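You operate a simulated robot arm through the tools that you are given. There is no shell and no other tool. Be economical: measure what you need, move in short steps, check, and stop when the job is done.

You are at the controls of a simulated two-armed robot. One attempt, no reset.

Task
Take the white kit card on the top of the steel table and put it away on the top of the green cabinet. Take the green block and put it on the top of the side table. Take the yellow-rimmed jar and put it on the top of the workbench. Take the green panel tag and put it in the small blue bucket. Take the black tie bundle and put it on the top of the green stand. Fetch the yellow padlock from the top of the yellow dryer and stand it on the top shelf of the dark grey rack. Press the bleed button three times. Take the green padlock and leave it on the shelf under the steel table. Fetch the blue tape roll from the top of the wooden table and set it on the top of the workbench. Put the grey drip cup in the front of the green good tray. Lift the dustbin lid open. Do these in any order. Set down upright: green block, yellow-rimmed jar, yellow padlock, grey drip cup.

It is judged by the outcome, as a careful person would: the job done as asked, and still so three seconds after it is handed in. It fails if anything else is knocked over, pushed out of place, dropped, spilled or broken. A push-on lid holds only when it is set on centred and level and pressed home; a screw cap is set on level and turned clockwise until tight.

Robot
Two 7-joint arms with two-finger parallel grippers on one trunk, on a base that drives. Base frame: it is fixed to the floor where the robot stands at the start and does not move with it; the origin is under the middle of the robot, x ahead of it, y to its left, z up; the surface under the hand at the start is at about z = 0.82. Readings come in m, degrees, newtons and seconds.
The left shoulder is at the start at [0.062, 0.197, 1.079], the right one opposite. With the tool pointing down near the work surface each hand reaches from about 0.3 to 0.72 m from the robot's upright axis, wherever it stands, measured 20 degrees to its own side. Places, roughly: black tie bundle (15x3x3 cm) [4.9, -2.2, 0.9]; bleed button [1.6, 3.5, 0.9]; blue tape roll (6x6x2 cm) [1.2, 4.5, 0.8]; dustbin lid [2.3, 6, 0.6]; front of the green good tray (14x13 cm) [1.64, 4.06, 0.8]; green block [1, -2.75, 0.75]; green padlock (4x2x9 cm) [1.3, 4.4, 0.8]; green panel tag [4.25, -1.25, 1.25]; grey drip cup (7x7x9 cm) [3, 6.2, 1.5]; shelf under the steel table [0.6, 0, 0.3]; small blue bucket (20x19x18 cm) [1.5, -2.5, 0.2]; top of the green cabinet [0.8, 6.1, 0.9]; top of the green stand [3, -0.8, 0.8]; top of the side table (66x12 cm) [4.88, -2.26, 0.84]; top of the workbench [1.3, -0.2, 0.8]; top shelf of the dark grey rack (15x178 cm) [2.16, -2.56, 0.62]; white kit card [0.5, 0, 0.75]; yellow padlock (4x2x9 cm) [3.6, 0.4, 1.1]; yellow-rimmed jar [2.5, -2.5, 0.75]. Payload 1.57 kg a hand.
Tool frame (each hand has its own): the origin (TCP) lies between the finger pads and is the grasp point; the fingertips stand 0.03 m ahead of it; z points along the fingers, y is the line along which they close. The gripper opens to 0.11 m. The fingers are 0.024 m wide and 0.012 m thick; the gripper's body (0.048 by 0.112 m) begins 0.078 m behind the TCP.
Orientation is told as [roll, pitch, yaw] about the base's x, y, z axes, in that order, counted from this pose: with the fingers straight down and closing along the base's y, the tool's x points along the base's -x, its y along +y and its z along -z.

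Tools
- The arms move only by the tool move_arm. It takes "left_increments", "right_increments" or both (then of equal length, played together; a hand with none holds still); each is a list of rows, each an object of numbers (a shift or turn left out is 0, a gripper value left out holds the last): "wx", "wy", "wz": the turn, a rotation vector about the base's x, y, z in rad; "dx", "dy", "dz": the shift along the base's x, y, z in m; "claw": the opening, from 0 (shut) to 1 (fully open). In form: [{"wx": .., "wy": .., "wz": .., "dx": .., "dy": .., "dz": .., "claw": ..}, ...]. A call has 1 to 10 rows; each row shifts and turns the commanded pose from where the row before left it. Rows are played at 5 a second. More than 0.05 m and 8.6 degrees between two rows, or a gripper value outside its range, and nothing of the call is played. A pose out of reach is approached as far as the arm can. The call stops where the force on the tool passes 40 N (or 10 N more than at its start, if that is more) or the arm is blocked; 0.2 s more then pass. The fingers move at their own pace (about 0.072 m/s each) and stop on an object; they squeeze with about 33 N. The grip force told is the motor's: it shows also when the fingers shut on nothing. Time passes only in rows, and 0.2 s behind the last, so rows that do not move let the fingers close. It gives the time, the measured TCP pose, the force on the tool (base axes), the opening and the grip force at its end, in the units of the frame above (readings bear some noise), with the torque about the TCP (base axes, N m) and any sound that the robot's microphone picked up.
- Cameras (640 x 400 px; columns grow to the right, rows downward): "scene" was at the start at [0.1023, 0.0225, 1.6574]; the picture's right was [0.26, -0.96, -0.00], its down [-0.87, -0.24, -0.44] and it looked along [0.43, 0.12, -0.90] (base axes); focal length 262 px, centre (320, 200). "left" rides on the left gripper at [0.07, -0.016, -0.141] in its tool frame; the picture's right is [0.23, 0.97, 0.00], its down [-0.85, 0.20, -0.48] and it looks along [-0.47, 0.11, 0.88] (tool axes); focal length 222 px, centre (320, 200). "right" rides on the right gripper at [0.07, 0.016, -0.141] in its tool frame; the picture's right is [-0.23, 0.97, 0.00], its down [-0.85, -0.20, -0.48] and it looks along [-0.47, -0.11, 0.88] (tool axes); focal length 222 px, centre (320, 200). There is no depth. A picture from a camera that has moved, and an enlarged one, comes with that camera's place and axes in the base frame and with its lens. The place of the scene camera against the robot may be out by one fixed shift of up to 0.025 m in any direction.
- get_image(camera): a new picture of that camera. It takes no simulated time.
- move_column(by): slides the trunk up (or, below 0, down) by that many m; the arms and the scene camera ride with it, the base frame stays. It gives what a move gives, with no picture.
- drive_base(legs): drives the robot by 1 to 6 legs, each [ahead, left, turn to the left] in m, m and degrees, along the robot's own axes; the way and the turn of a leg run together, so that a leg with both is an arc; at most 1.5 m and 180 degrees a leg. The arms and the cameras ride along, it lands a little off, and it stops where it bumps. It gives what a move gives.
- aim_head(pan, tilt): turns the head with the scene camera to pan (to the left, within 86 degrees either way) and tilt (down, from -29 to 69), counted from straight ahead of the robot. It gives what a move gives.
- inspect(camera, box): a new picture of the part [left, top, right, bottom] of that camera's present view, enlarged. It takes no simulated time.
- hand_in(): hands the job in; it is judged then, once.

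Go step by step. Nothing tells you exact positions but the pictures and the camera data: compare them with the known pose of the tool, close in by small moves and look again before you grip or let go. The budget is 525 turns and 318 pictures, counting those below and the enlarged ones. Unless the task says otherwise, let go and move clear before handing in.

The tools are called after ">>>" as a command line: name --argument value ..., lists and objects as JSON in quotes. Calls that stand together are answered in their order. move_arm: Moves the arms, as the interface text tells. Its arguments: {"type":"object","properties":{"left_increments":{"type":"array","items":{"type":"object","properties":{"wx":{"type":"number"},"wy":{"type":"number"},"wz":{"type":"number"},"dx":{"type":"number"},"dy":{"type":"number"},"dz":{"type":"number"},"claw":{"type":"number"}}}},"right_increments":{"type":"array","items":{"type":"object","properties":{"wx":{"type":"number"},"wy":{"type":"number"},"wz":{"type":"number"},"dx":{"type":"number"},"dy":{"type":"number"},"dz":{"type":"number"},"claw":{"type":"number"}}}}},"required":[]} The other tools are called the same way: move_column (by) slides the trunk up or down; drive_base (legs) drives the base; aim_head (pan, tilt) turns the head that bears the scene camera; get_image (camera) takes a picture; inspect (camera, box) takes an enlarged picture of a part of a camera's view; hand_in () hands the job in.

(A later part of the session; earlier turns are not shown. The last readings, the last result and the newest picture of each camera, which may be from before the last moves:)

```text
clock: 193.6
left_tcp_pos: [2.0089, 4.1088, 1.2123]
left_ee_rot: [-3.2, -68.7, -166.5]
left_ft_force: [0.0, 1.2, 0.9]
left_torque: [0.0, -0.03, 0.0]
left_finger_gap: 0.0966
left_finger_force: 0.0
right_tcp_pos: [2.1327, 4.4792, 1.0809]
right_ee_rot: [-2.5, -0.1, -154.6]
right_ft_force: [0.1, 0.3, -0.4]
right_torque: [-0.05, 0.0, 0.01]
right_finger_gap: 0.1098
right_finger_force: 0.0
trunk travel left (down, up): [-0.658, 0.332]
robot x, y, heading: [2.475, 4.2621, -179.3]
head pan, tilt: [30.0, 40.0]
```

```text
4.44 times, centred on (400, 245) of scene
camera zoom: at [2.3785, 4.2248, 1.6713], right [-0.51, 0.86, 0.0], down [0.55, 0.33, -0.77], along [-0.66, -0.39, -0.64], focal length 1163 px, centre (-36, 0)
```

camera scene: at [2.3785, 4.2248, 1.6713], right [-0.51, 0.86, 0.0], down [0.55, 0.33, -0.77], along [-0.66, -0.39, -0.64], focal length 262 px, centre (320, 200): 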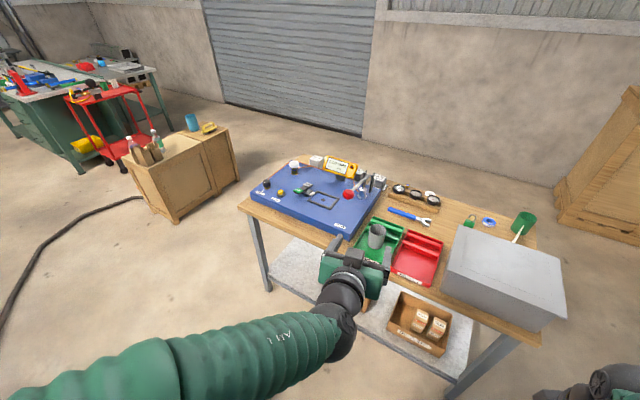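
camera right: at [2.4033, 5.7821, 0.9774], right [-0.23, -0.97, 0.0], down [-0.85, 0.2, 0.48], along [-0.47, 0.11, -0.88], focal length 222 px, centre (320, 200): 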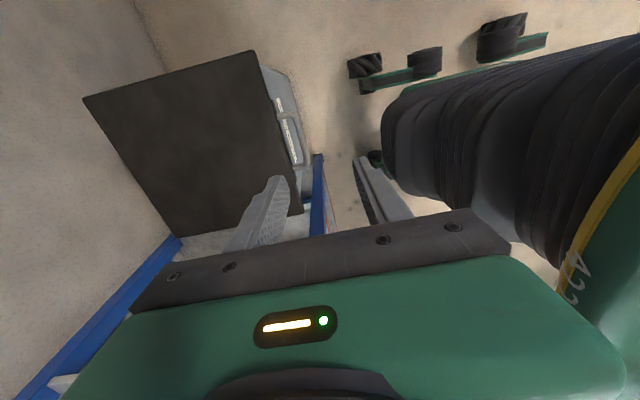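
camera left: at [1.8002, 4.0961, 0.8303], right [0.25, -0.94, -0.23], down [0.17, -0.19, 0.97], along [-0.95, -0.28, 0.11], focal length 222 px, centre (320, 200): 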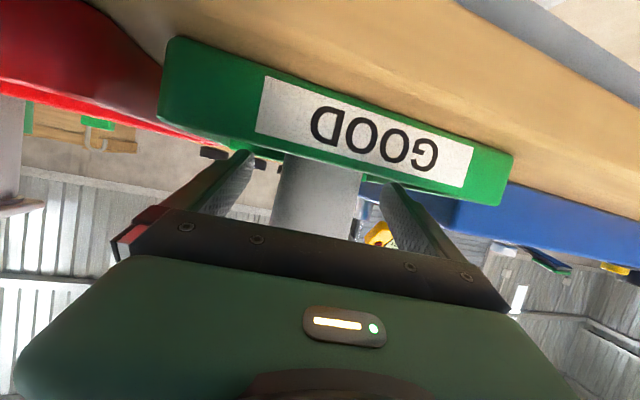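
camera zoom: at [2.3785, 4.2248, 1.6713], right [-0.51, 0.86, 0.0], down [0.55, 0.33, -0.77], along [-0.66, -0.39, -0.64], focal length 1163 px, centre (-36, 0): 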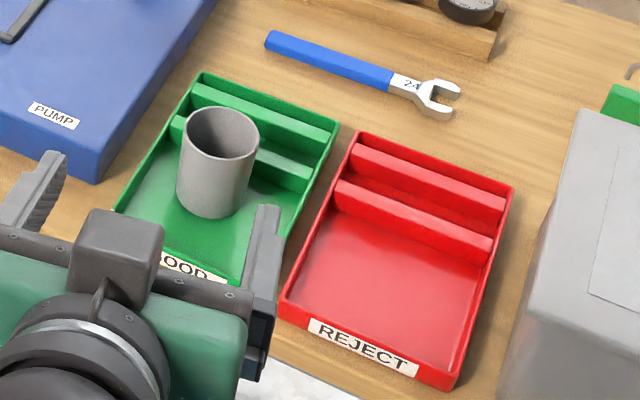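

The cup stands upright in the GOOD tray. The yellow button labelled BLEED is at about (1.63, 3.56). I'll bring the left hand to fingers-down, close it, and drive alongside.

>>> move_arm --left_increments '[{"wx": 0.03, "wy": -0.13, "claw": 0}, {"wx": 0.03, "wy": -0.13}, {"wx": 0.03, "wy": -0.13}, {"wx": 0.03, "wy": -0.13}, {"wx": 0.03, "wy": -0.13}, {"wx": 0.03, "wy": -0.13}, {"wx": 0.03, "wy": -0.13}, {"wx": 0.03, "wy": -0.13}, {"wx": 0.03, "wy": -0.13}]'

>>> drive_base --legs '[[0, 0.52, -0.6], [0.2, 0, 0]]'

>>> get_image --camera "left"

>>> get_image --camera "scene"

```text
clock: 195.6
left_tcp_pos: [2.0041, 4.1096, 1.206]
left_ee_rot: [-2.7, 0.4, -166.8]
left_ft_force: [0.0, -0.1, -0.1]
left_torque: [0.02, -0.01, -0.05]
left_finger_gap: 0.0002
left_finger_force: 21.3
left hand out of reach, approached as far as the arm can: row 1
right_tcp_pos: [2.1312, 4.4793, 1.0803]
right_ee_rot: [-2.6, 0.1, -154.6]
right_ft_force: [-0.3, 0.2, 0.4]
right_torque: [-0.01, -0.01, -0.03]
right_finger_gap: 0.11
right_finger_force: 0.1
trunk travel left (down, up): [-0.658, 0.332]
robot x, y, heading: [2.4718, 4.2602, -179.7]
head pan, tilt: [30.0, 40.0]
```

```text
clock: 199.9
left_tcp_pos: [1.8109, 3.5842, 1.2076]
left_ee_rot: [-2.9, 0.1, -166.8]
left_ft_force: [0.4, 0.3, -0.3]
left_torque: [0.03, 0.01, 0.01]
left_finger_gap: 0.0
left_finger_force: 21.4
right_tcp_pos: [1.9394, 3.9552, 1.0835]
right_ee_rot: [-2.7, 0.0, -154.7]
right_ft_force: [-0.4, -0.8, -0.8]
right_torque: [0.0, 0.0, 0.01]
right_finger_gap: 0.1101
right_finger_force: 0.1
trunk travel left (down, up): [-0.658, 0.332]
robot x, y, heading: [2.2755, 3.7347, -179.6]
head pan, tilt: [30.0, 40.0]
```

```text
209 pictures are left
camera left: at [1.8777, 3.6097, 1.3488], right [0.44, -0.9, -0.05], down [-0.78, -0.41, 0.47], along [-0.44, -0.17, -0.88], focal length 222 px, centre (320, 200)
```

left: 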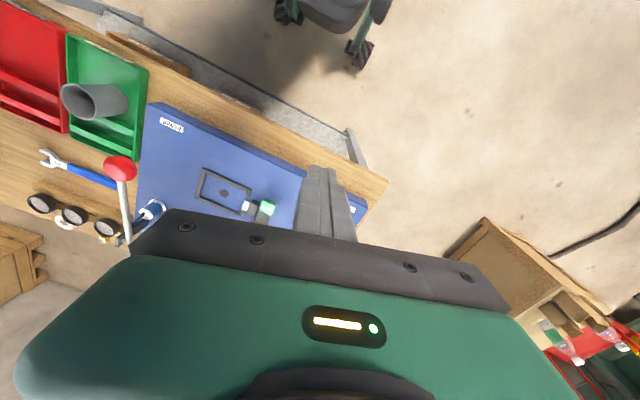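

```text
208 pictures are left
camera scene: at [2.1851, 3.6986, 1.6715], right [-0.51, 0.86, 0.0], down [0.55, 0.33, -0.77], along [-0.66, -0.39, -0.64], focal length 262 px, centre (320, 200)
```

scene: 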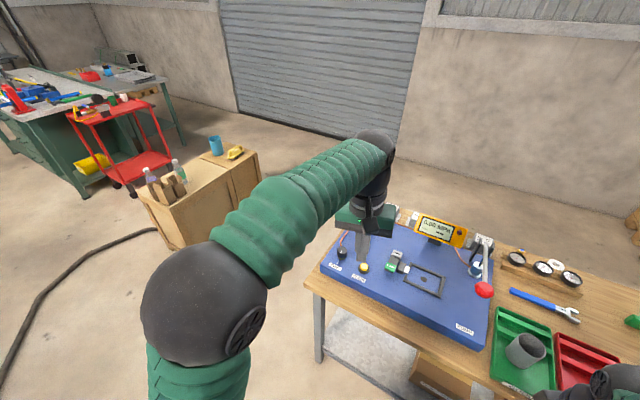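

>>> move_arm --left_increments '[{"dx": -0.02, "dy": -0.006, "dz": -0.04, "wz": -0.12}, {"dx": -0.03, "dy": -0.006, "dz": -0.04, "wz": -0.11}, {"dx": -0.03, "dy": -0.006, "dz": -0.04}, {"dx": -0.02, "dz": -0.04}]'

>>> get_image --camera "left"

>>> inspect --camera "scene" --box '[310, 200, 450, 310]'

```text
refused: row 2 steps farther than a row can; nothing moved
```

```text
207 pictures are left
camera left: at [1.8777, 3.6097, 1.3488], right [0.44, -0.9, -0.05], down [-0.78, -0.41, 0.47], along [-0.44, -0.17, -0.88], focal length 222 px, centre (320, 200)
```

left: 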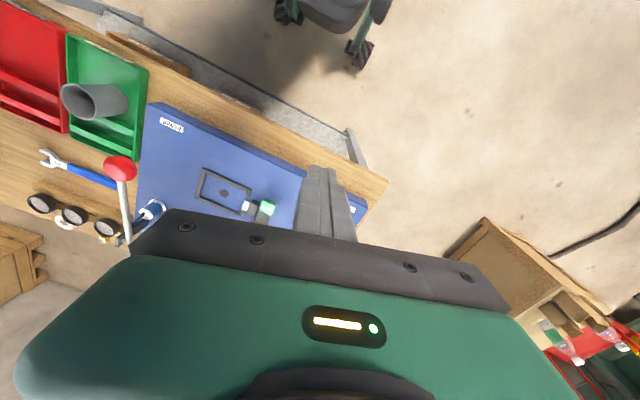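

```text
3.64 times, centred on (380, 255) of scene
camera zoom: at [2.1851, 3.6986, 1.6715], right [-0.51, 0.86, 0.0], down [0.55, 0.33, -0.77], along [-0.66, -0.39, -0.64], focal length 951 px, centre (102, 0)
```

zoom: 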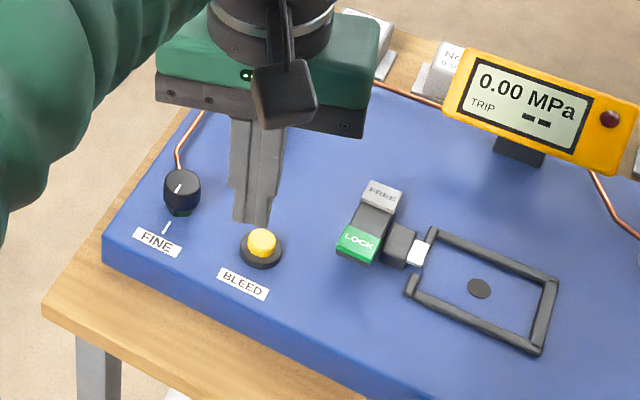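

>>> move_arm --left_increments '[{"dx": -0.03, "dy": -0.005, "dz": -0.035}, {"dx": -0.03, "dy": -0.005, "dz": -0.035}, {"dx": -0.03, "dy": -0.005, "dz": -0.035}, {"dx": -0.03, "dy": -0.005, "dz": -0.035}, {"dz": -0.04}, {"dz": -0.03}]'

>>> get_image --camera "left"

>>> inspect --camera "scene" --box '[310, 200, 450, 310]'

```text
clock: 201.3
left_tcp_pos: [1.6884, 3.5685, 0.9941]
left_ee_rot: [-2.7, 0.2, -166.9]
left_ft_force: [-0.3, -0.2, 0.4]
left_torque: [0.0, -0.01, 0.0]
left_finger_gap: 0.0001
left_finger_force: 21.1
right_tcp_pos: [1.9362, 3.9571, 1.0805]
right_ee_rot: [-2.4, 0.1, -154.8]
right_ft_force: [-0.1, 0.8, -0.5]
right_torque: [0.02, 0.0, 0.03]
right_finger_gap: 0.1101
right_finger_force: 0.0
trunk travel left (down, up): [-0.658, 0.332]
robot x, y, heading: [2.2752, 3.7445, -179.4]
head pan, tilt: [30.0, 40.0]
```

```text
205 pictures are left
camera left: at [1.7538, 3.5935, 1.1364], right [0.44, -0.9, -0.04], down [-0.78, -0.41, 0.47], along [-0.44, -0.17, -0.88], focal length 222 px, centre (320, 200)
```

left: 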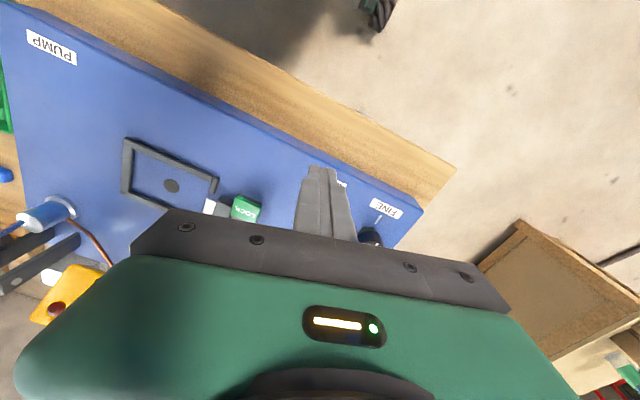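

```text
3.64 times, centred on (380, 255) of scene
camera zoom: at [2.1789, 3.7023, 1.6712], right [-0.51, 0.86, 0.0], down [0.56, 0.33, -0.76], along [-0.66, -0.39, -0.64], focal length 951 px, centre (102, 0)
```

zoom: 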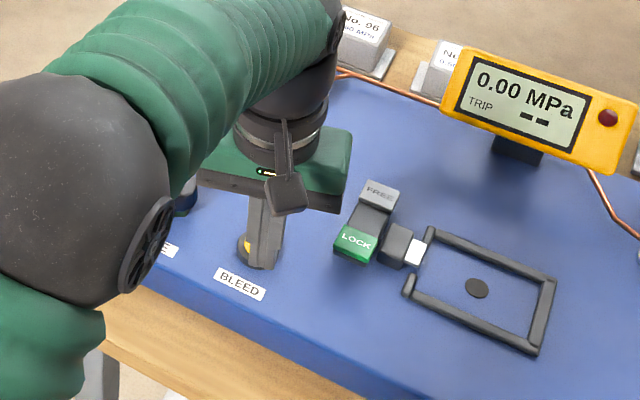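

>>> move_arm --left_increments '[{"dx": -0.03, "dy": 0.035}, {"dx": -0.03, "dy": 0.025}]'

>>> get_image --camera "left"

```text
clock: 201.9
left_tcp_pos: [1.6294, 3.6351, 0.9929]
left_ee_rot: [-2.5, 0.2, -166.8]
left_ft_force: [-0.1, 0.3, 0.8]
left_torque: [0.0, -0.02, -0.01]
left_finger_gap: 0.0
left_finger_force: 21.6
right_tcp_pos: [1.9341, 3.9591, 1.0791]
right_ee_rot: [-2.4, 0.1, -154.7]
right_ft_force: [-0.3, -0.4, -0.5]
right_torque: [-0.01, -0.02, -0.02]
right_finger_gap: 0.1098
right_finger_force: 0.1
trunk travel left (down, up): [-0.658, 0.332]
robot x, y, heading: [2.276, 3.7383, -179.2]
head pan, tilt: [30.0, 40.0]
```

```text
203 pictures are left
camera left: at [1.6941, 3.6601, 1.1335], right [0.44, -0.9, -0.04], down [-0.78, -0.41, 0.46], along [-0.43, -0.17, -0.88], focal length 222 px, centre (320, 200)
```

left: 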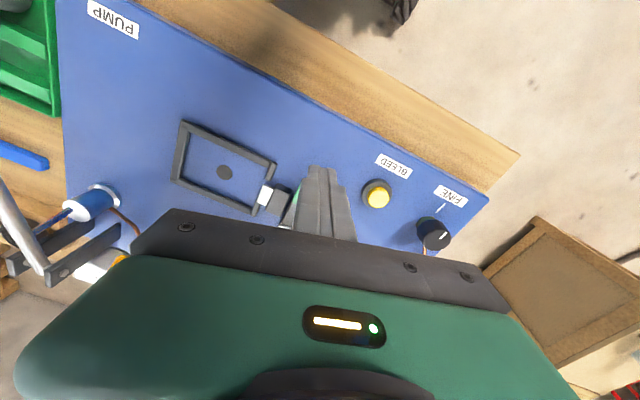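

The wrist view puts the button at (1.613, 3.552). I'll go over it and descend close.

>>> move_arm --left_increments '[{"dx": -0.008, "dy": -0.042}, {"dx": -0.008, "dy": -0.041}, {"dz": -0.03}, {"dz": -0.01}]'

>>> inspect --camera "scene" --box '[310, 200, 450, 310]'

>>> inspect --camera "left" --box '[250, 100, 450, 260]'

```text
clock: 202.9
left_tcp_pos: [1.6129, 3.5475, 0.9545]
left_ee_rot: [-2.6, 0.2, -166.9]
left_ft_force: [0.6, 0.0, 0.0]
left_torque: [-0.02, -0.03, 0.0]
left_finger_gap: 0.0
left_finger_force: 21.6
right_tcp_pos: [1.9359, 3.9568, 1.0815]
right_ee_rot: [-2.5, 0.0, -154.8]
right_ft_force: [0.6, -0.6, -0.6]
right_torque: [-0.03, -0.01, -0.06]
right_finger_gap: 0.1102
right_finger_force: 0.2
trunk travel left (down, up): [-0.658, 0.332]
robot x, y, heading: [2.2753, 3.7394, -179.5]
head pan, tilt: [30.0, 40.0]
```

```text
3.64 times, centred on (380, 255) of scene
camera zoom: at [2.1793, 3.7043, 1.6712], right [-0.51, 0.86, 0.0], down [0.56, 0.33, -0.77], along [-0.66, -0.39, -0.64], focal length 951 px, centre (102, 0)
```

zoom: 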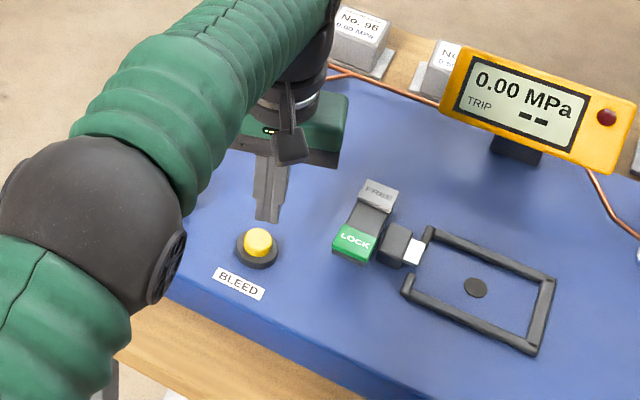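

```text
2.50 times, centred on (350, 180) of left
camera zoom: at [1.6781, 3.5721, 1.0964], right [0.44, -0.9, -0.04], down [-0.78, -0.41, 0.47], along [-0.43, -0.17, -0.88], focal length 555 px, centre (245, 250)
```

zoom: 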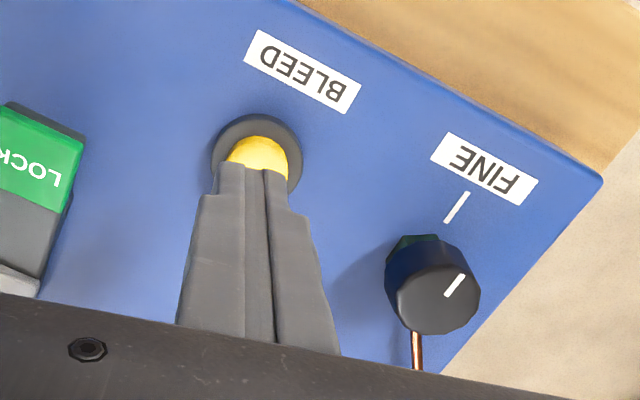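

The tip is within a few mm of the button axis. I'll nudge and press down in small steps until the button is pushed in.

>>> move_arm --left_increments '[{"dx": 0.004, "dy": -0.004}, {"dz": -0.012}, {"dz": -0.006}, {"dz": -0.005}]'

>>> inspect --camera "scene" --box '[310, 200, 450, 310]'

```text
clock: 203.9
left_tcp_pos: [1.6188, 3.5413, 0.9343]
left_ee_rot: [-2.6, 0.1, -166.7]
left_ft_force: [-0.3, -0.1, 0.3]
left_torque: [-0.02, -0.01, 0.0]
left_finger_gap: 0.0
left_finger_force: 21.4
right_tcp_pos: [1.9376, 3.9572, 1.0804]
right_ee_rot: [-2.7, 0.0, -154.6]
right_ft_force: [0.0, 1.0, -0.1]
right_torque: [0.03, 0.01, -0.03]
right_finger_gap: 0.1101
right_finger_force: 0.0
trunk travel left (down, up): [-0.658, 0.332]
robot x, y, heading: [2.2769, 3.7417, -179.5]
head pan, tilt: [30.0, 40.0]
```

```text
3.64 times, centred on (380, 255) of scene
camera zoom: at [2.1796, 3.702, 1.6712], right [-0.51, 0.86, 0.0], down [0.56, 0.33, -0.76], along [-0.66, -0.39, -0.64], focal length 951 px, centre (102, 0)
```

zoom: 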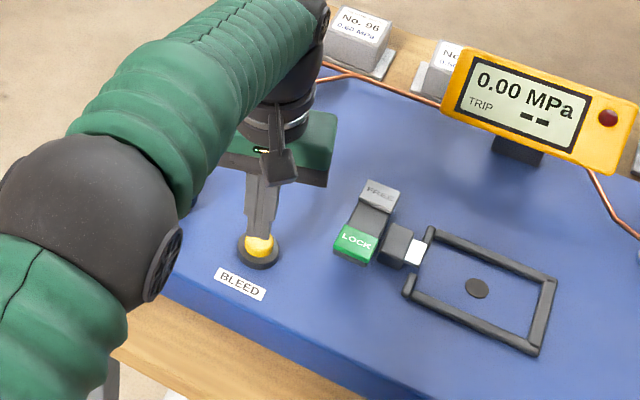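

The tip is right over the button. Going down in 4 mm steps.

>>> move_arm --left_increments '[{"dz": -0.004}, {"dz": -0.004}, {"dz": -0.004}, {"dz": -0.004}]'

```text
clock: 204.9
left_tcp_pos: [1.6164, 3.5417, 0.9173]
left_ee_rot: [-2.7, 0.2, -166.8]
left_ft_force: [0.2, 0.3, -1.0]
left_torque: [0.01, 0.02, 0.0]
left_finger_gap: 0.0002
left_finger_force: 21.9
right_tcp_pos: [1.9347, 3.9566, 1.0802]
right_ee_rot: [-2.5, 0.0, -154.7]
right_ft_force: [0.4, -0.4, 0.2]
right_torque: [-0.02, 0.0, -0.01]
right_finger_gap: 0.1098
right_finger_force: 0.1
trunk travel left (down, up): [-0.658, 0.332]
robot x, y, heading: [2.2751, 3.739, -179.3]
head pan, tilt: [30.0, 40.0]
```

>>> move_arm --left_increments '[{"dz": -0.004}, {"dz": -0.004}, {"dz": -0.003}, {"dz": -0.003}]'

>>> inspect --camera "scene" --box '[310, 200, 450, 310]'

```text
clock: 205.9
left_tcp_pos: [1.6169, 3.5406, 0.9032]
left_ee_rot: [-2.8, 0.2, -166.8]
left_ft_force: [0.4, 0.2, 1.1]
left_torque: [0.0, 0.0, -0.02]
left_finger_gap: 0.0001
left_finger_force: 21.5
right_tcp_pos: [1.9359, 3.9563, 1.0813]
right_ee_rot: [-2.6, 0.0, -154.7]
right_ft_force: [0.0, 0.3, -0.5]
right_torque: [0.0, -0.01, -0.01]
right_finger_gap: 0.11
right_finger_force: 0.1
trunk travel left (down, up): [-0.658, 0.332]
robot x, y, heading: [2.2788, 3.738, -179.2]
head pan, tilt: [30.0, 40.0]
```

```text
3.64 times, centred on (380, 255) of scene
camera zoom: at [2.1791, 3.702, 1.6712], right [-0.51, 0.86, 0.0], down [0.56, 0.33, -0.76], along [-0.66, -0.39, -0.64], focal length 951 px, centre (102, 0)
```

zoom: 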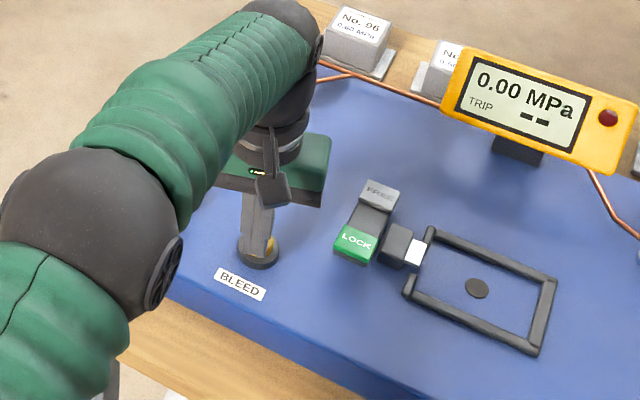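

No contact yet; the button sits lower, so its axis is nearer (1.609, 3.545). I'll raise, re-centre, and descend again.

>>> move_arm --left_increments '[{"dz": 0.015}, {"dx": -0.008, "dy": 0.005}, {}]'

>>> inspect --camera "scene" --box '[340, 240, 400, 290]'

>>> inspect --camera "left" --box '[250, 100, 450, 260]'

```text
clock: 206.7
left_tcp_pos: [1.6093, 3.5466, 0.9184]
left_ee_rot: [-2.6, 0.3, -166.8]
left_ft_force: [0.7, 0.9, 0.3]
left_torque: [-0.02, 0.02, -0.03]
left_finger_gap: 0.0
left_finger_force: 21.5
right_tcp_pos: [1.9356, 3.957, 1.0796]
right_ee_rot: [-2.7, 0.0, -154.7]
right_ft_force: [-0.4, -0.1, -0.7]
right_torque: [-0.01, 0.0, -0.01]
right_finger_gap: 0.11
right_finger_force: 0.1
trunk travel left (down, up): [-0.658, 0.332]
robot x, y, heading: [2.2763, 3.7373, -179.3]
head pan, tilt: [30.0, 40.0]
```

```text
8.00 times, centred on (370, 265) of scene
camera zoom: at [2.1792, 3.7021, 1.6712], right [-0.51, 0.86, 0.0], down [0.56, 0.33, -0.76], along [-0.66, -0.39, -0.64], focal length 2093 px, centre (-80, -320)
```

zoom: 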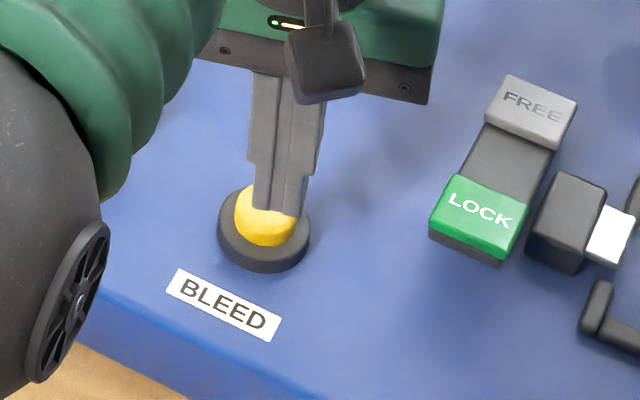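

```text
2.50 times, centred on (350, 180) of left
camera zoom: at [1.6739, 3.5705, 1.0603], right [0.44, -0.9, -0.04], down [-0.78, -0.41, 0.47], along [-0.43, -0.17, -0.88], focal length 555 px, centre (245, 250)
```

zoom: 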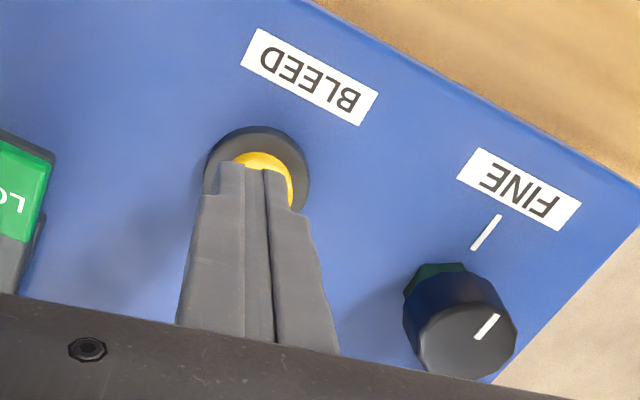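

>>> move_arm --left_increments '[{"dx": -0.002, "dy": -0.004, "dz": -0.01}, {"dz": -0.005}, {"dz": -0.004}, {"dz": -0.004}]'

>>> inspect --camera "scene" --box '[340, 240, 400, 290]'

```text
clock: 207.7
left_tcp_pos: [1.6076, 3.5434, 0.8961]
left_ee_rot: [-2.7, 0.0, -166.8]
left_ft_force: [-1.9, -0.6, 6.1]
left_torque: [-0.06, 0.1, 0.0]
left_finger_gap: 0.0002
left_finger_force: 21.2
right_tcp_pos: [1.9356, 3.9565, 1.0828]
right_ee_rot: [-2.6, 0.1, -154.7]
right_ft_force: [1.1, 0.1, 0.3]
right_torque: [0.0, 0.0, -0.02]
right_finger_gap: 0.1099
right_finger_force: 0.0
trunk travel left (down, up): [-0.658, 0.332]
robot x, y, heading: [2.2788, 3.7377, -179.4]
head pan, tilt: [30.0, 40.0]
heard: click
```

```text
8.00 times, centred on (370, 265) of scene
camera zoom: at [2.1798, 3.7019, 1.6713], right [-0.51, 0.86, 0.0], down [0.55, 0.33, -0.77], along [-0.66, -0.39, -0.64], focal length 2093 px, centre (-80, -320)
```

zoom: 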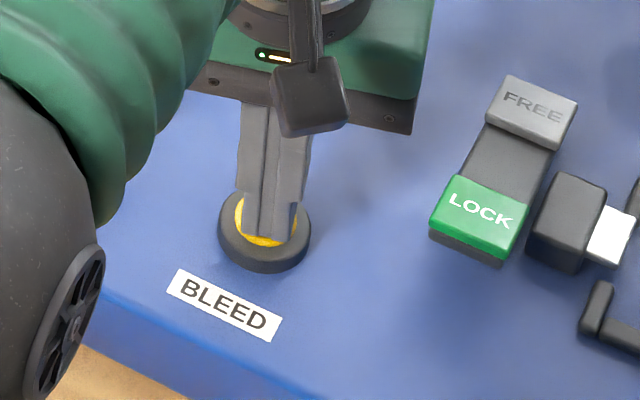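

A click: the first press. I'll release by rising 15 mm and see whether release makes its own sound.

>>> move_arm --left_increments '[{"dz": 0.008}, {"dz": 0.008}, {}]'

>>> move_arm --left_increments '[{"dz": -0.008}, {"dz": -0.004}, {"dz": -0.004}, {}]'

```text
clock: 208.5
left_tcp_pos: [1.6065, 3.5422, 0.9106]
left_ee_rot: [-2.8, 0.1, -166.8]
left_ft_force: [-0.9, -1.0, 0.4]
left_torque: [-0.01, -0.01, 0.01]
left_finger_gap: 0.0001
left_finger_force: 21.1
right_tcp_pos: [1.9366, 3.9557, 1.081]
right_ee_rot: [-2.6, 0.0, -154.7]
right_ft_force: [0.8, -0.2, -0.5]
right_torque: [0.01, 0.0, -0.03]
right_finger_gap: 0.1101
right_finger_force: 0.1
trunk travel left (down, up): [-0.658, 0.332]
robot x, y, heading: [2.2757, 3.74, -179.5]
head pan, tilt: [30.0, 40.0]
```

```text
clock: 209.5
left_tcp_pos: [1.6064, 3.5421, 0.8956]
left_ee_rot: [-2.7, 0.2, -166.8]
left_ft_force: [-2.3, -0.4, 6.9]
left_torque: [0.01, 0.12, -0.02]
left_finger_gap: 0.0
left_finger_force: 21.6
right_tcp_pos: [1.9368, 3.9568, 1.0822]
right_ee_rot: [-2.7, 0.0, -154.7]
right_ft_force: [0.7, -0.6, 0.5]
right_torque: [0.0, 0.04, -0.01]
right_finger_gap: 0.1098
right_finger_force: 0.0
trunk travel left (down, up): [-0.658, 0.332]
robot x, y, heading: [2.277, 3.7394, -179.2]
head pan, tilt: [30.0, 40.0]
heard: click
```

Second click; release is silent. One more press, then rise.

>>> move_arm --left_increments '[{"dz": 0.008}, {"dz": 0.008}, {}]'

>>> move_arm --left_increments '[{"dz": -0.008}, {"dz": -0.004}, {"dz": -0.004}, {}]'

>>> move_arm --left_increments '[{"dz": 0.01}, {"dz": 0.03}, {"dz": 0.05}, {"dz": 0.05}, {"dz": 0.05, "claw": 0.6}, {"dz": 0.05}]'

```text
clock: 210.3
left_tcp_pos: [1.6078, 3.5404, 0.9104]
left_ee_rot: [-2.7, 0.3, -166.7]
left_ft_force: [-0.8, 0.4, 0.3]
left_torque: [-0.01, 0.02, -0.02]
left_finger_gap: 0.0001
left_finger_force: 21.4
right_tcp_pos: [1.9356, 3.9565, 1.0808]
right_ee_rot: [-2.6, 0.0, -154.6]
right_ft_force: [-1.1, -0.3, 0.8]
right_torque: [0.01, 0.0, 0.01]
right_finger_gap: 0.1101
right_finger_force: 0.0
trunk travel left (down, up): [-0.658, 0.332]
robot x, y, heading: [2.2739, 3.7397, -179.1]
head pan, tilt: [30.0, 40.0]
```

```text
clock: 211.3
left_tcp_pos: [1.6073, 3.5421, 0.896]
left_ee_rot: [-2.7, 0.2, -166.8]
left_ft_force: [1.5, -1.6, 4.4]
left_torque: [-0.06, 0.01, -0.02]
left_finger_gap: 0.0001
left_finger_force: 21.1
right_tcp_pos: [1.9363, 3.957, 1.0813]
right_ee_rot: [-2.6, 0.1, -154.8]
right_ft_force: [-0.7, -0.4, 0.2]
right_torque: [0.01, 0.02, 0.02]
right_finger_gap: 0.1097
right_finger_force: 0.0
trunk travel left (down, up): [-0.658, 0.332]
robot x, y, heading: [2.2833, 3.7421, -179.5]
head pan, tilt: [30.0, 40.0]
heard: click
```

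```text
clock: 212.7
left_tcp_pos: [1.6297, 3.5467, 1.1316]
left_ee_rot: [-2.7, 0.1, -166.7]
left_ft_force: [0.3, -0.7, 0.3]
left_torque: [0.02, 0.05, 0.0]
left_finger_gap: 0.066
left_finger_force: 0.0
left hand out of reach, approached as far as the arm can: row 5, 6
right_tcp_pos: [1.9377, 3.9566, 1.0819]
right_ee_rot: [-2.6, -0.1, -154.7]
right_ft_force: [0.6, 0.1, 0.3]
right_torque: [0.0, -0.01, -0.05]
right_finger_gap: 0.1099
right_finger_force: 0.0
trunk travel left (down, up): [-0.658, 0.332]
robot x, y, heading: [2.2772, 3.7354, -179.3]
head pan, tilt: [30.0, 40.0]
```

All three presses clicked. Next the tape roll and green padlock at the far side of the table; I'll retract the left hand, and drive around the north end to the west side.

>>> move_arm --left_increments '[{"dx": 0.045, "wz": -0.1, "claw": 1}, {"dx": 0.045, "wz": -0.1}, {"dx": 0.045}, {"dx": 0.045, "wx": 0.045}, {"dx": 0.02}]'

>>> drive_base --legs '[[-0.3, 0, 0], [0, -1.38, 0], [1.0, 0, 0], [1.0, 0, 0]]'

```text
clock: 213.9
left_tcp_pos: [1.829, 3.5451, 1.1312]
left_ee_rot: [-5.3, 0.3, -178.3]
left_ft_force: [-0.3, 0.6, -0.9]
left_torque: [0.02, 0.02, 0.06]
left_finger_gap: 0.11
left_finger_force: 0.1
right_tcp_pos: [1.936, 3.9564, 1.0812]
right_ee_rot: [-2.6, 0.0, -154.7]
right_ft_force: [0.6, 0.1, -0.4]
right_torque: [0.0, 0.0, -0.01]
right_finger_gap: 0.1099
right_finger_force: 0.1
trunk travel left (down, up): [-0.658, 0.332]
robot x, y, heading: [2.2772, 3.7417, -179.2]
head pan, tilt: [30.0, 40.0]
```

```text
clock: 232.0
left_tcp_pos: [0.1442, 5.0211, 1.1297]
left_ee_rot: [-5.3, 0.3, 179.0]
left_ft_force: [0.7, 0.7, -0.7]
left_torque: [-0.01, 0.0, -0.03]
left_finger_gap: 0.1099
left_finger_force: 0.1
right_tcp_pos: [0.272, 5.4265, 1.0803]
right_ee_rot: [-2.6, 0.0, -157.4]
right_ft_force: [0.7, -0.6, 0.3]
right_torque: [0.0, 0.02, 0.0]
right_finger_gap: 0.1102
right_finger_force: 0.1
trunk travel left (down, up): [-0.658, 0.332]
robot x, y, heading: [0.5968, 5.1971, 177.9]
head pan, tilt: [30.0, 40.0]
```

>>> drive_base --legs '[[0, 0, 91], [0.3, 0, 0], [0, 0, 91], [0, -0.45, 0]]'

>>> aim_head --pan 0 --tilt 45

>>> get_image --camera "scene"

```text
clock: 244.0
left_tcp_pos: [1.0456, 4.6614, 1.1304]
left_ee_rot: [-5.5, 0.3, 0.9]
left_ft_force: [0.7, 0.4, 0.2]
left_torque: [0.0, 0.0, 0.0]
left_finger_gap: 0.1097
left_finger_force: 0.1
right_tcp_pos: [0.9306, 4.2529, 1.082]
right_ee_rot: [-2.8, 0.2, 24.4]
right_ft_force: [0.4, -0.7, -1.0]
right_torque: [0.0, -0.02, 0.0]
right_finger_gap: 0.11
right_finger_force: 0.2
trunk travel left (down, up): [-0.658, 0.332]
robot x, y, heading: [0.5917, 4.4709, -0.1]
head pan, tilt: [30.0, 40.0]
```

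```text
clock: 244.9
left_tcp_pos: [1.0446, 4.659, 1.1312]
left_ee_rot: [-5.3, 0.3, 0.7]
left_ft_force: [0.6, -0.4, -0.1]
left_torque: [0.01, -0.02, 0.01]
left_finger_gap: 0.1099
left_finger_force: 0.0
right_tcp_pos: [0.9314, 4.2485, 1.0809]
right_ee_rot: [-2.7, 0.0, 24.4]
right_ft_force: [0.0, 1.0, 0.4]
right_torque: [-0.02, 0.04, 0.0]
right_finger_gap: 0.1101
right_finger_force: 0.1
trunk travel left (down, up): [-0.658, 0.332]
robot x, y, heading: [0.592, 4.4686, -0.2]
head pan, tilt: [0.0, 45.0]
```

```text
195 pictures are left
camera scene: at [0.7172, 4.4778, 1.664], right [-0.01, -1.0, 0.0], down [-0.71, 0.0, -0.71], along [0.71, -0.01, -0.71], focal length 262 px, centre (320, 200)
```

scene: 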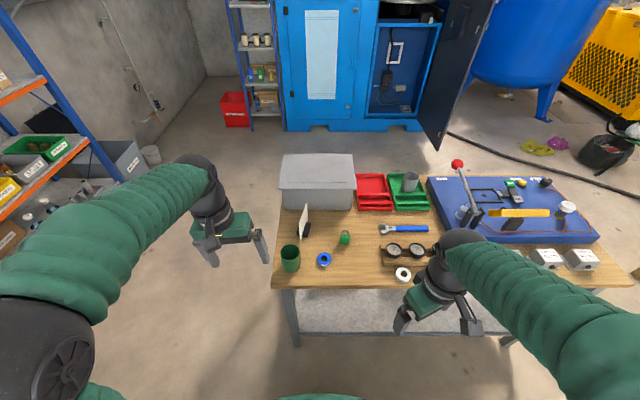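

>>> inspect --camera "scene" --box '[260, 190, 420, 300]'

>>> get_image --camera "right"

```text
3.64 times, centred on (340, 245) of scene
camera zoom: at [0.7172, 4.4778, 1.664], right [-0.01, -1.0, 0.0], down [-0.71, 0.0, -0.71], along [0.71, -0.01, -0.71], focal length 951 px, centre (247, 36)
```

zoom: 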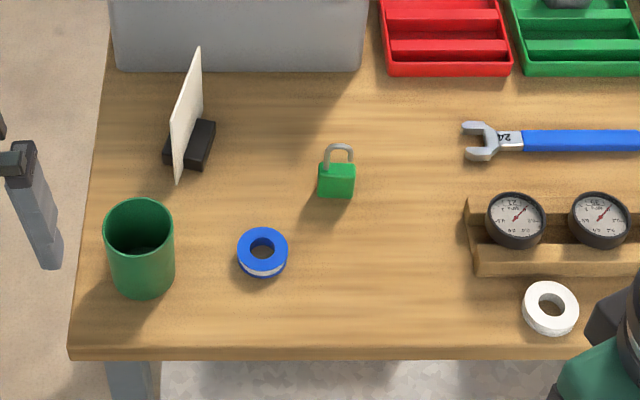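

```text
193 pictures are left
camera right: at [0.8564, 4.2403, 1.2228], right [-0.19, 0.98, -0.04], down [0.85, 0.19, 0.49], along [0.49, 0.06, -0.87], focal length 222 px, centre (320, 200)
```

right: 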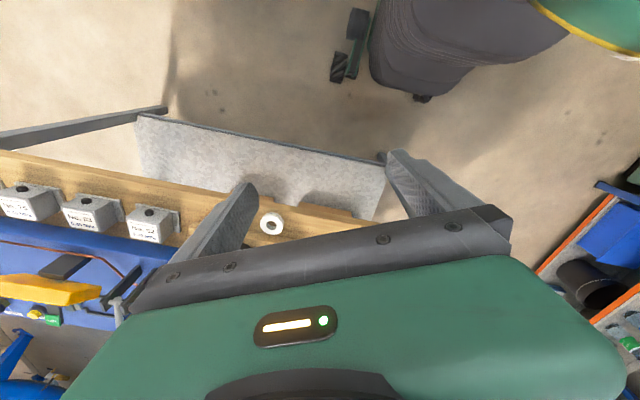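

The tape is at about (1.26, 4.45) next to a mug, the padlock at about (1.33, 4.37), standing. I'll move a bit closer and bring the left hand over the tape, right hand turned square.

>>> drive_base --legs '[[0.1, -0.1, 0]]'

>>> move_arm --left_increments '[{"wx": 0.09, "dz": -0.02, "dx": 0.015, "dy": -0.03}, {"dz": -0.02, "dx": 0.015, "dy": -0.03}, {"dz": -0.03, "dx": 0.015, "dy": -0.03}, {"dz": -0.03}]' --right_increments '[{"wz": -0.14}, {"wz": -0.14}, {"wz": -0.14, "wx": 0.03}, {}]'

>>> get_image --camera "left"

>>> get_image --camera "scene"

```text
clock: 246.3
left_tcp_pos: [1.1433, 4.5617, 1.1301]
left_ee_rot: [-5.8, 0.2, 0.7]
left_ft_force: [0.1, 0.6, -0.8]
left_torque: [-0.09, -0.01, 0.03]
left_finger_gap: 0.11
left_finger_force: 0.2
right_tcp_pos: [1.0273, 4.1518, 1.0843]
right_ee_rot: [-3.1, 0.0, 24.3]
right_ft_force: [0.3, 0.1, 0.7]
right_torque: [-0.04, 0.02, 0.01]
right_finger_gap: 0.11
right_finger_force: 0.0
trunk travel left (down, up): [-0.658, 0.332]
robot x, y, heading: [0.6963, 4.3639, -0.6]
head pan, tilt: [0.0, 45.0]
```

```text
clock: 247.3
left_tcp_pos: [1.1874, 4.4557, 1.0296]
left_ee_rot: [0.0, 0.2, 0.7]
left_ft_force: [0.2, -0.4, -0.7]
left_torque: [-0.01, 0.0, 0.03]
left_finger_gap: 0.11
left_finger_force: 0.1
right_tcp_pos: [1.0281, 4.1375, 1.0807]
right_ee_rot: [-0.7, -0.3, 0.0]
right_ft_force: [0.4, -0.1, -0.1]
right_torque: [0.04, -0.04, 0.0]
right_finger_gap: 0.1102
right_finger_force: 0.0
trunk travel left (down, up): [-0.658, 0.332]
robot x, y, heading: [0.6958, 4.3673, -0.5]
head pan, tilt: [0.0, 45.0]
```

```text
192 pictures are left
camera left: at [1.1182, 4.438, 1.1707], right [-0.24, 0.97, 0.0], down [0.85, 0.21, 0.48], along [0.46, 0.12, -0.88], focal length 222 px, centre (320, 200)
```

left: 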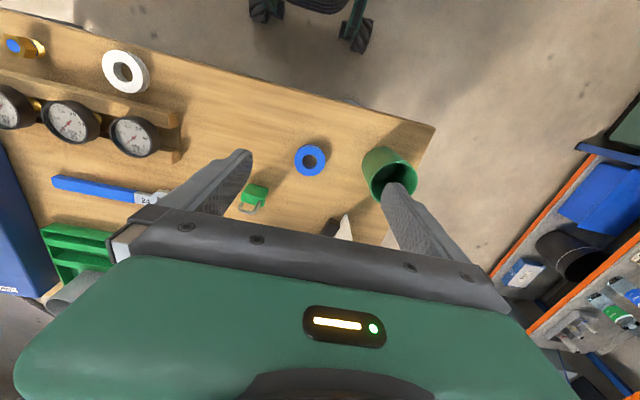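

```text
191 pictures are left
camera scene: at [0.8171, 4.3668, 1.6639], right [-0.01, -1.0, 0.0], down [-0.71, 0.01, -0.71], along [0.71, -0.01, -0.71], focal length 262 px, centre (320, 200)
```

scene: 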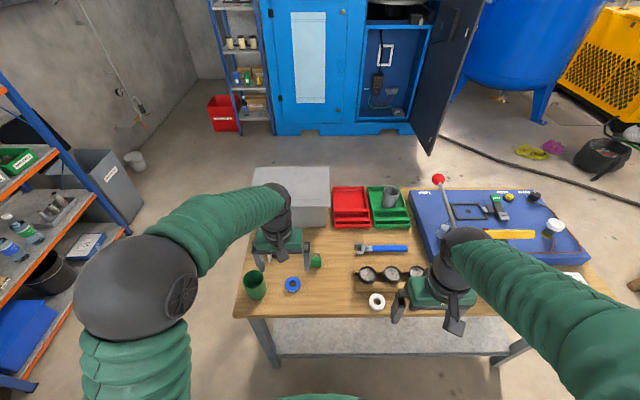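

The wrist view gives the tape at (1.240, 4.453). Moving over it and down.

>>> move_arm --left_increments '[{"dx": 0.027, "dy": -0.002, "dz": -0.03, "claw": 0.8}, {"dx": 0.026, "dy": -0.001, "dz": -0.03}, {"dz": -0.045}, {"dz": -0.045}]'

>>> get_image --camera "left"

```text
clock: 248.3
left_tcp_pos: [1.2427, 4.4602, 0.8811]
left_ee_rot: [0.1, 0.3, 0.8]
left_ft_force: [0.3, -0.2, -0.6]
left_torque: [0.01, 0.05, -0.02]
left_finger_gap: 0.0881
left_finger_force: 0.1
right_tcp_pos: [1.0291, 4.1369, 1.0808]
right_ee_rot: [-0.8, -0.1, 0.2]
right_ft_force: [-0.1, -0.3, 0.4]
right_torque: [0.03, -0.01, 0.02]
right_finger_gap: 0.1101
right_finger_force: 0.1
trunk travel left (down, up): [-0.658, 0.332]
robot x, y, heading: [0.6893, 4.3651, -0.7]
head pan, tilt: [0.0, 45.0]
```

```text
190 pictures are left
camera left: at [1.1738, 4.4419, 1.023], right [-0.24, 0.97, 0.0], down [0.85, 0.21, 0.47], along [0.46, 0.12, -0.88], focal length 222 px, centre (320, 200)
```

left: 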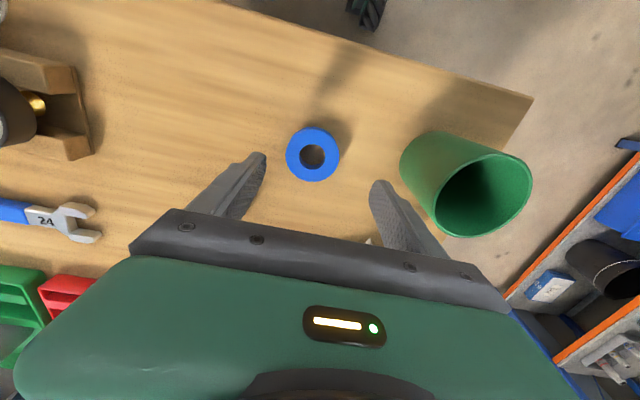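

>>> move_arm --left_increments '[{"dx": -0.004, "dy": -0.009, "dz": -0.02}, {"dz": -0.015}, {"dz": -0.01}, {"claw": 0.3}, {"claw": 0.0}, {}, {}]'

>>> get_image --camera "left"

```text
clock: 249.9
left_tcp_pos: [1.2364, 4.4482, 0.8383]
left_ee_rot: [0.0, 0.2, 0.8]
left_ft_force: [0.0, -0.1, 1.1]
left_torque: [0.0, -0.05, -0.01]
left_finger_gap: 0.0496
left_finger_force: 33.3
right_tcp_pos: [1.0284, 4.1393, 1.0809]
right_ee_rot: [-0.9, -0.3, 0.2]
right_ft_force: [0.5, 0.2, -0.2]
right_torque: [-0.02, 0.01, 0.01]
right_finger_gap: 0.11
right_finger_force: 0.1
trunk travel left (down, up): [-0.658, 0.332]
robot x, y, heading: [0.6929, 4.3654, -0.4]
head pan, tilt: [0.0, 45.0]
```

```text
189 pictures are left
camera left: at [1.1675, 4.4309, 0.9785], right [-0.24, 0.97, 0.0], down [0.85, 0.21, 0.48], along [0.46, 0.11, -0.88], focal length 222 px, centre (320, 200)
```

left: 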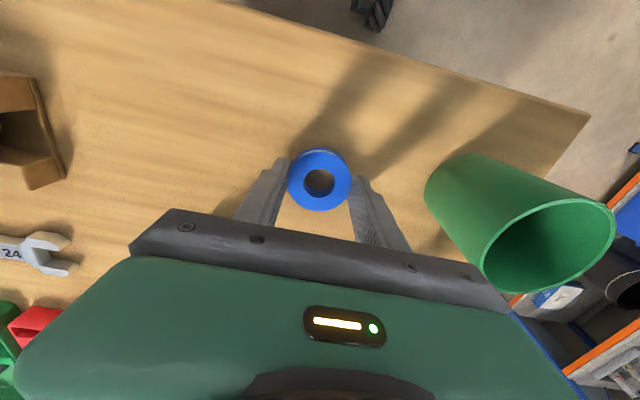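

>>> move_arm --left_increments '[{"dz": 0.02}, {"dz": 0.04}, {"dz": 0.045}, {"dz": 0.045}, {"dz": 0.045}, {"dz": 0.045, "dx": -0.02}, {"dx": -0.04, "dy": 0.02}, {"dx": -0.04, "dy": 0.03}]'

>>> get_image --camera "left"

>>> get_image --camera "scene"

```text
clock: 251.7
left_tcp_pos: [1.1367, 4.4979, 1.0784]
left_ee_rot: [-0.1, 0.1, 0.7]
left_ft_force: [-0.1, 1.1, -1.3]
left_torque: [0.04, -0.07, -0.03]
left_finger_gap: 0.0502
left_finger_force: 32.8
right_tcp_pos: [1.0266, 4.14, 1.0824]
right_ee_rot: [-0.9, -0.3, 0.1]
right_ft_force: [0.5, 0.2, -0.4]
right_torque: [-0.01, -0.03, 0.03]
right_finger_gap: 0.1101
right_finger_force: 0.1
trunk travel left (down, up): [-0.658, 0.332]
robot x, y, heading: [0.6959, 4.3647, -0.4]
head pan, tilt: [0.0, 45.0]
```

```text
188 pictures are left
camera left: at [1.0681, 4.4811, 1.219], right [-0.24, 0.97, 0.0], down [0.85, 0.21, 0.48], along [0.46, 0.11, -0.88], focal length 222 px, centre (320, 200)
```

left: 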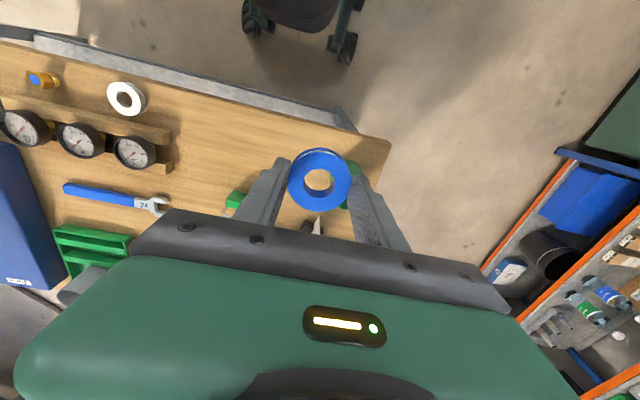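

```text
187 pictures are left
camera scene: at [0.8134, 4.3726, 1.6642], right [-0.01, -1.0, 0.0], down [-0.71, 0.01, -0.71], along [0.71, -0.01, -0.71], focal length 262 px, centre (320, 200)
```

scene: 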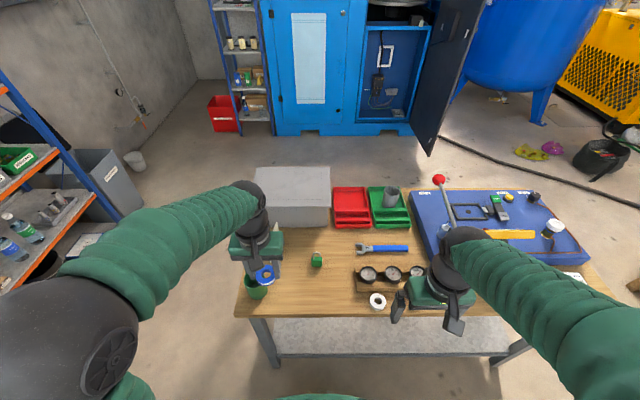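

The tape is held in the left hand. Now the right hand goes over the padlock.

>>> move_arm --left_increments '[{"dx": -0.02, "dy": 0.02}, {"dx": -0.02, "dy": 0.02}, {"dy": 0.02}, {}, {}, {}, {}, {}]' --right_increments '[{"dx": 0.03, "dy": 0.028}, {"dx": 0.03, "dy": 0.028}, {"dx": 0.03, "dy": 0.028}, {"dx": 0.03, "dy": 0.028}, {"dx": 0.03, "dy": 0.028}, {"dx": 0.03, "dy": 0.028}, {"dx": 0.03, "dy": 0.028}, {"dx": 0.02, "dy": 0.02, "dz": -0.02}]'

>>> get_image --camera "right"

>>> get_image --camera "scene"

```text
clock: 253.5
left_tcp_pos: [1.1017, 4.5581, 1.0779]
left_ee_rot: [-0.1, 0.2, 0.6]
left_ft_force: [0.5, 0.3, 0.9]
left_torque: [0.0, 0.01, 0.01]
left_finger_gap: 0.0493
left_finger_force: 33.3
right_tcp_pos: [1.2597, 4.3545, 1.0594]
right_ee_rot: [-0.9, -0.2, 0.1]
right_ft_force: [1.0, 0.5, -0.4]
right_torque: [-0.01, 0.04, 0.0]
right_finger_gap: 0.11
right_finger_force: 0.0
trunk travel left (down, up): [-0.658, 0.332]
robot x, y, heading: [0.6927, 4.3615, -0.6]
head pan, tilt: [0.0, 45.0]
```

```text
186 pictures are left
camera right: at [1.1882, 4.3725, 1.2006], right [0.22, 0.97, -0.01], down [0.85, -0.19, 0.48], along [0.47, -0.12, -0.87], focal length 222 px, centre (320, 200)
```

right: 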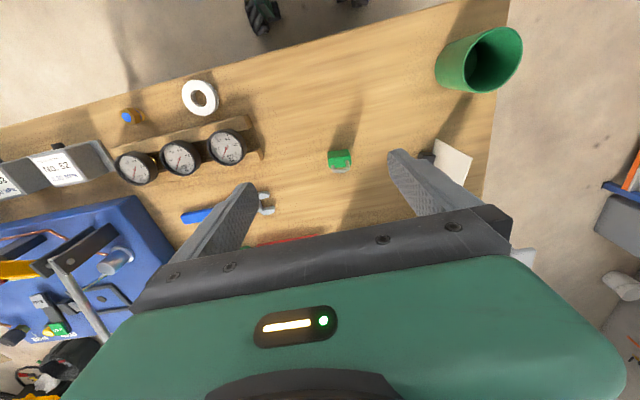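

```text
185 pictures are left
camera scene: at [0.8189, 4.3733, 1.6638], right [-0.01, -1.0, 0.0], down [-0.71, 0.01, -0.7], along [0.7, -0.01, -0.71], focal length 262 px, centre (320, 200)
```

scene: 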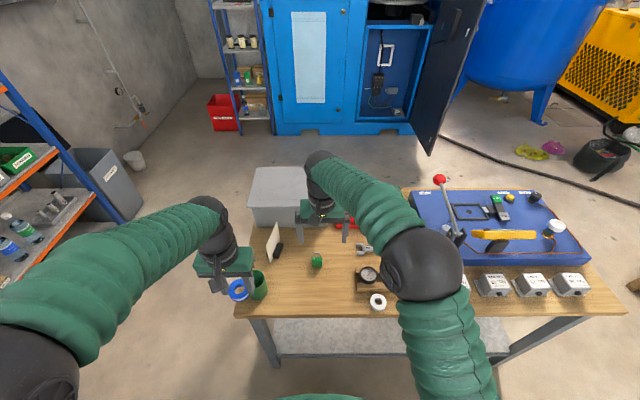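

>>> move_arm --right_increments '[{"dx": 0.028, "dy": 0.01, "dz": -0.035, "claw": 0.85}, {"dx": 0.027, "dy": 0.009, "dz": -0.035}, {"dz": -0.04}]'

>>> get_image --camera "right"

```text
clock: 254.3
left_tcp_pos: [1.0996, 4.558, 1.078]
left_ee_rot: [-0.1, 0.2, 0.7]
left_ft_force: [0.9, -0.1, 0.1]
left_torque: [-0.01, 0.02, 0.0]
left_finger_gap: 0.0495
left_finger_force: 33.3
right_tcp_pos: [1.3108, 4.3751, 0.9513]
right_ee_rot: [-0.8, -0.3, 0.3]
right_ft_force: [-0.8, -0.1, -0.4]
right_torque: [0.0, -0.03, -0.03]
right_finger_gap: 0.0935
right_finger_force: 0.1
trunk travel left (down, up): [-0.658, 0.332]
robot x, y, heading: [0.6939, 4.3654, -0.8]
head pan, tilt: [0.0, 45.0]
```

```text
184 pictures are left
camera right: at [1.2403, 4.3932, 1.0929], right [0.22, 0.97, -0.01], down [0.85, -0.19, 0.49], along [0.47, -0.12, -0.87], focal length 222 px, centre (320, 200)
```

right: 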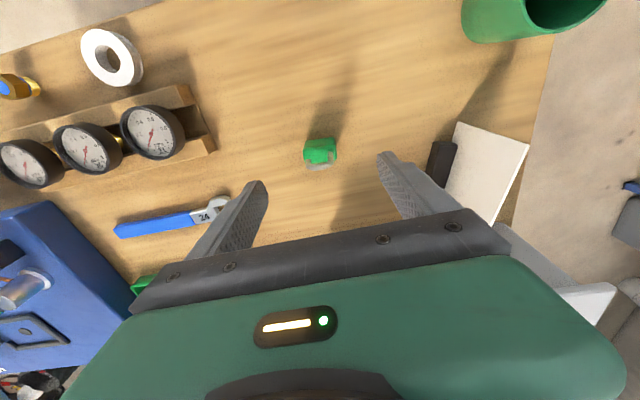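

>>> move_arm --right_increments '[{"dx": 0.006, "dy": -0.003, "dz": -0.04}, {"dz": -0.04}, {"dz": -0.026}, {"claw": 0.0}, {}, {}, {}]'

>>> get_image --camera "right"

```text
clock: 255.9
left_tcp_pos: [1.1002, 4.5574, 1.0769]
left_ee_rot: [0.0, 0.2, 0.7]
left_ft_force: [0.0, 0.2, 0.2]
left_torque: [0.0, -0.03, -0.03]
left_finger_gap: 0.0499
left_finger_force: 33.1
right_tcp_pos: [1.3183, 4.3735, 0.8446]
right_ee_rot: [-0.8, -0.2, 0.3]
right_ft_force: [-0.1, -0.7, 0.2]
right_torque: [0.01, -0.02, 0.01]
right_finger_gap: 0.0391
right_finger_force: 32.9
trunk travel left (down, up): [-0.658, 0.332]
robot x, y, heading: [0.6905, 4.3631, -0.4]
head pan, tilt: [0.0, 45.0]
```

```text
183 pictures are left
camera right: at [1.2467, 4.3919, 0.9871], right [0.22, 0.97, -0.01], down [0.85, -0.19, 0.48], along [0.47, -0.12, -0.87], focal length 222 px, centre (320, 200)
```

right: 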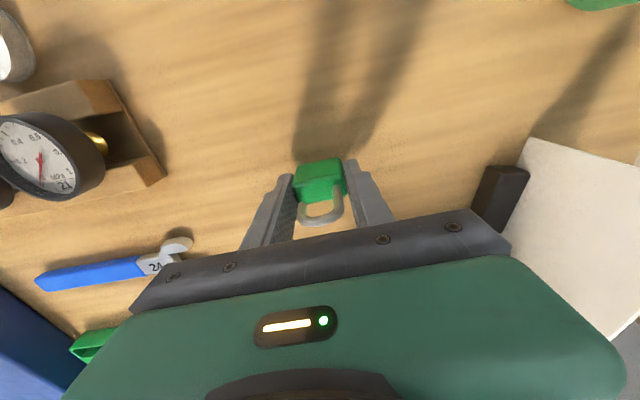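

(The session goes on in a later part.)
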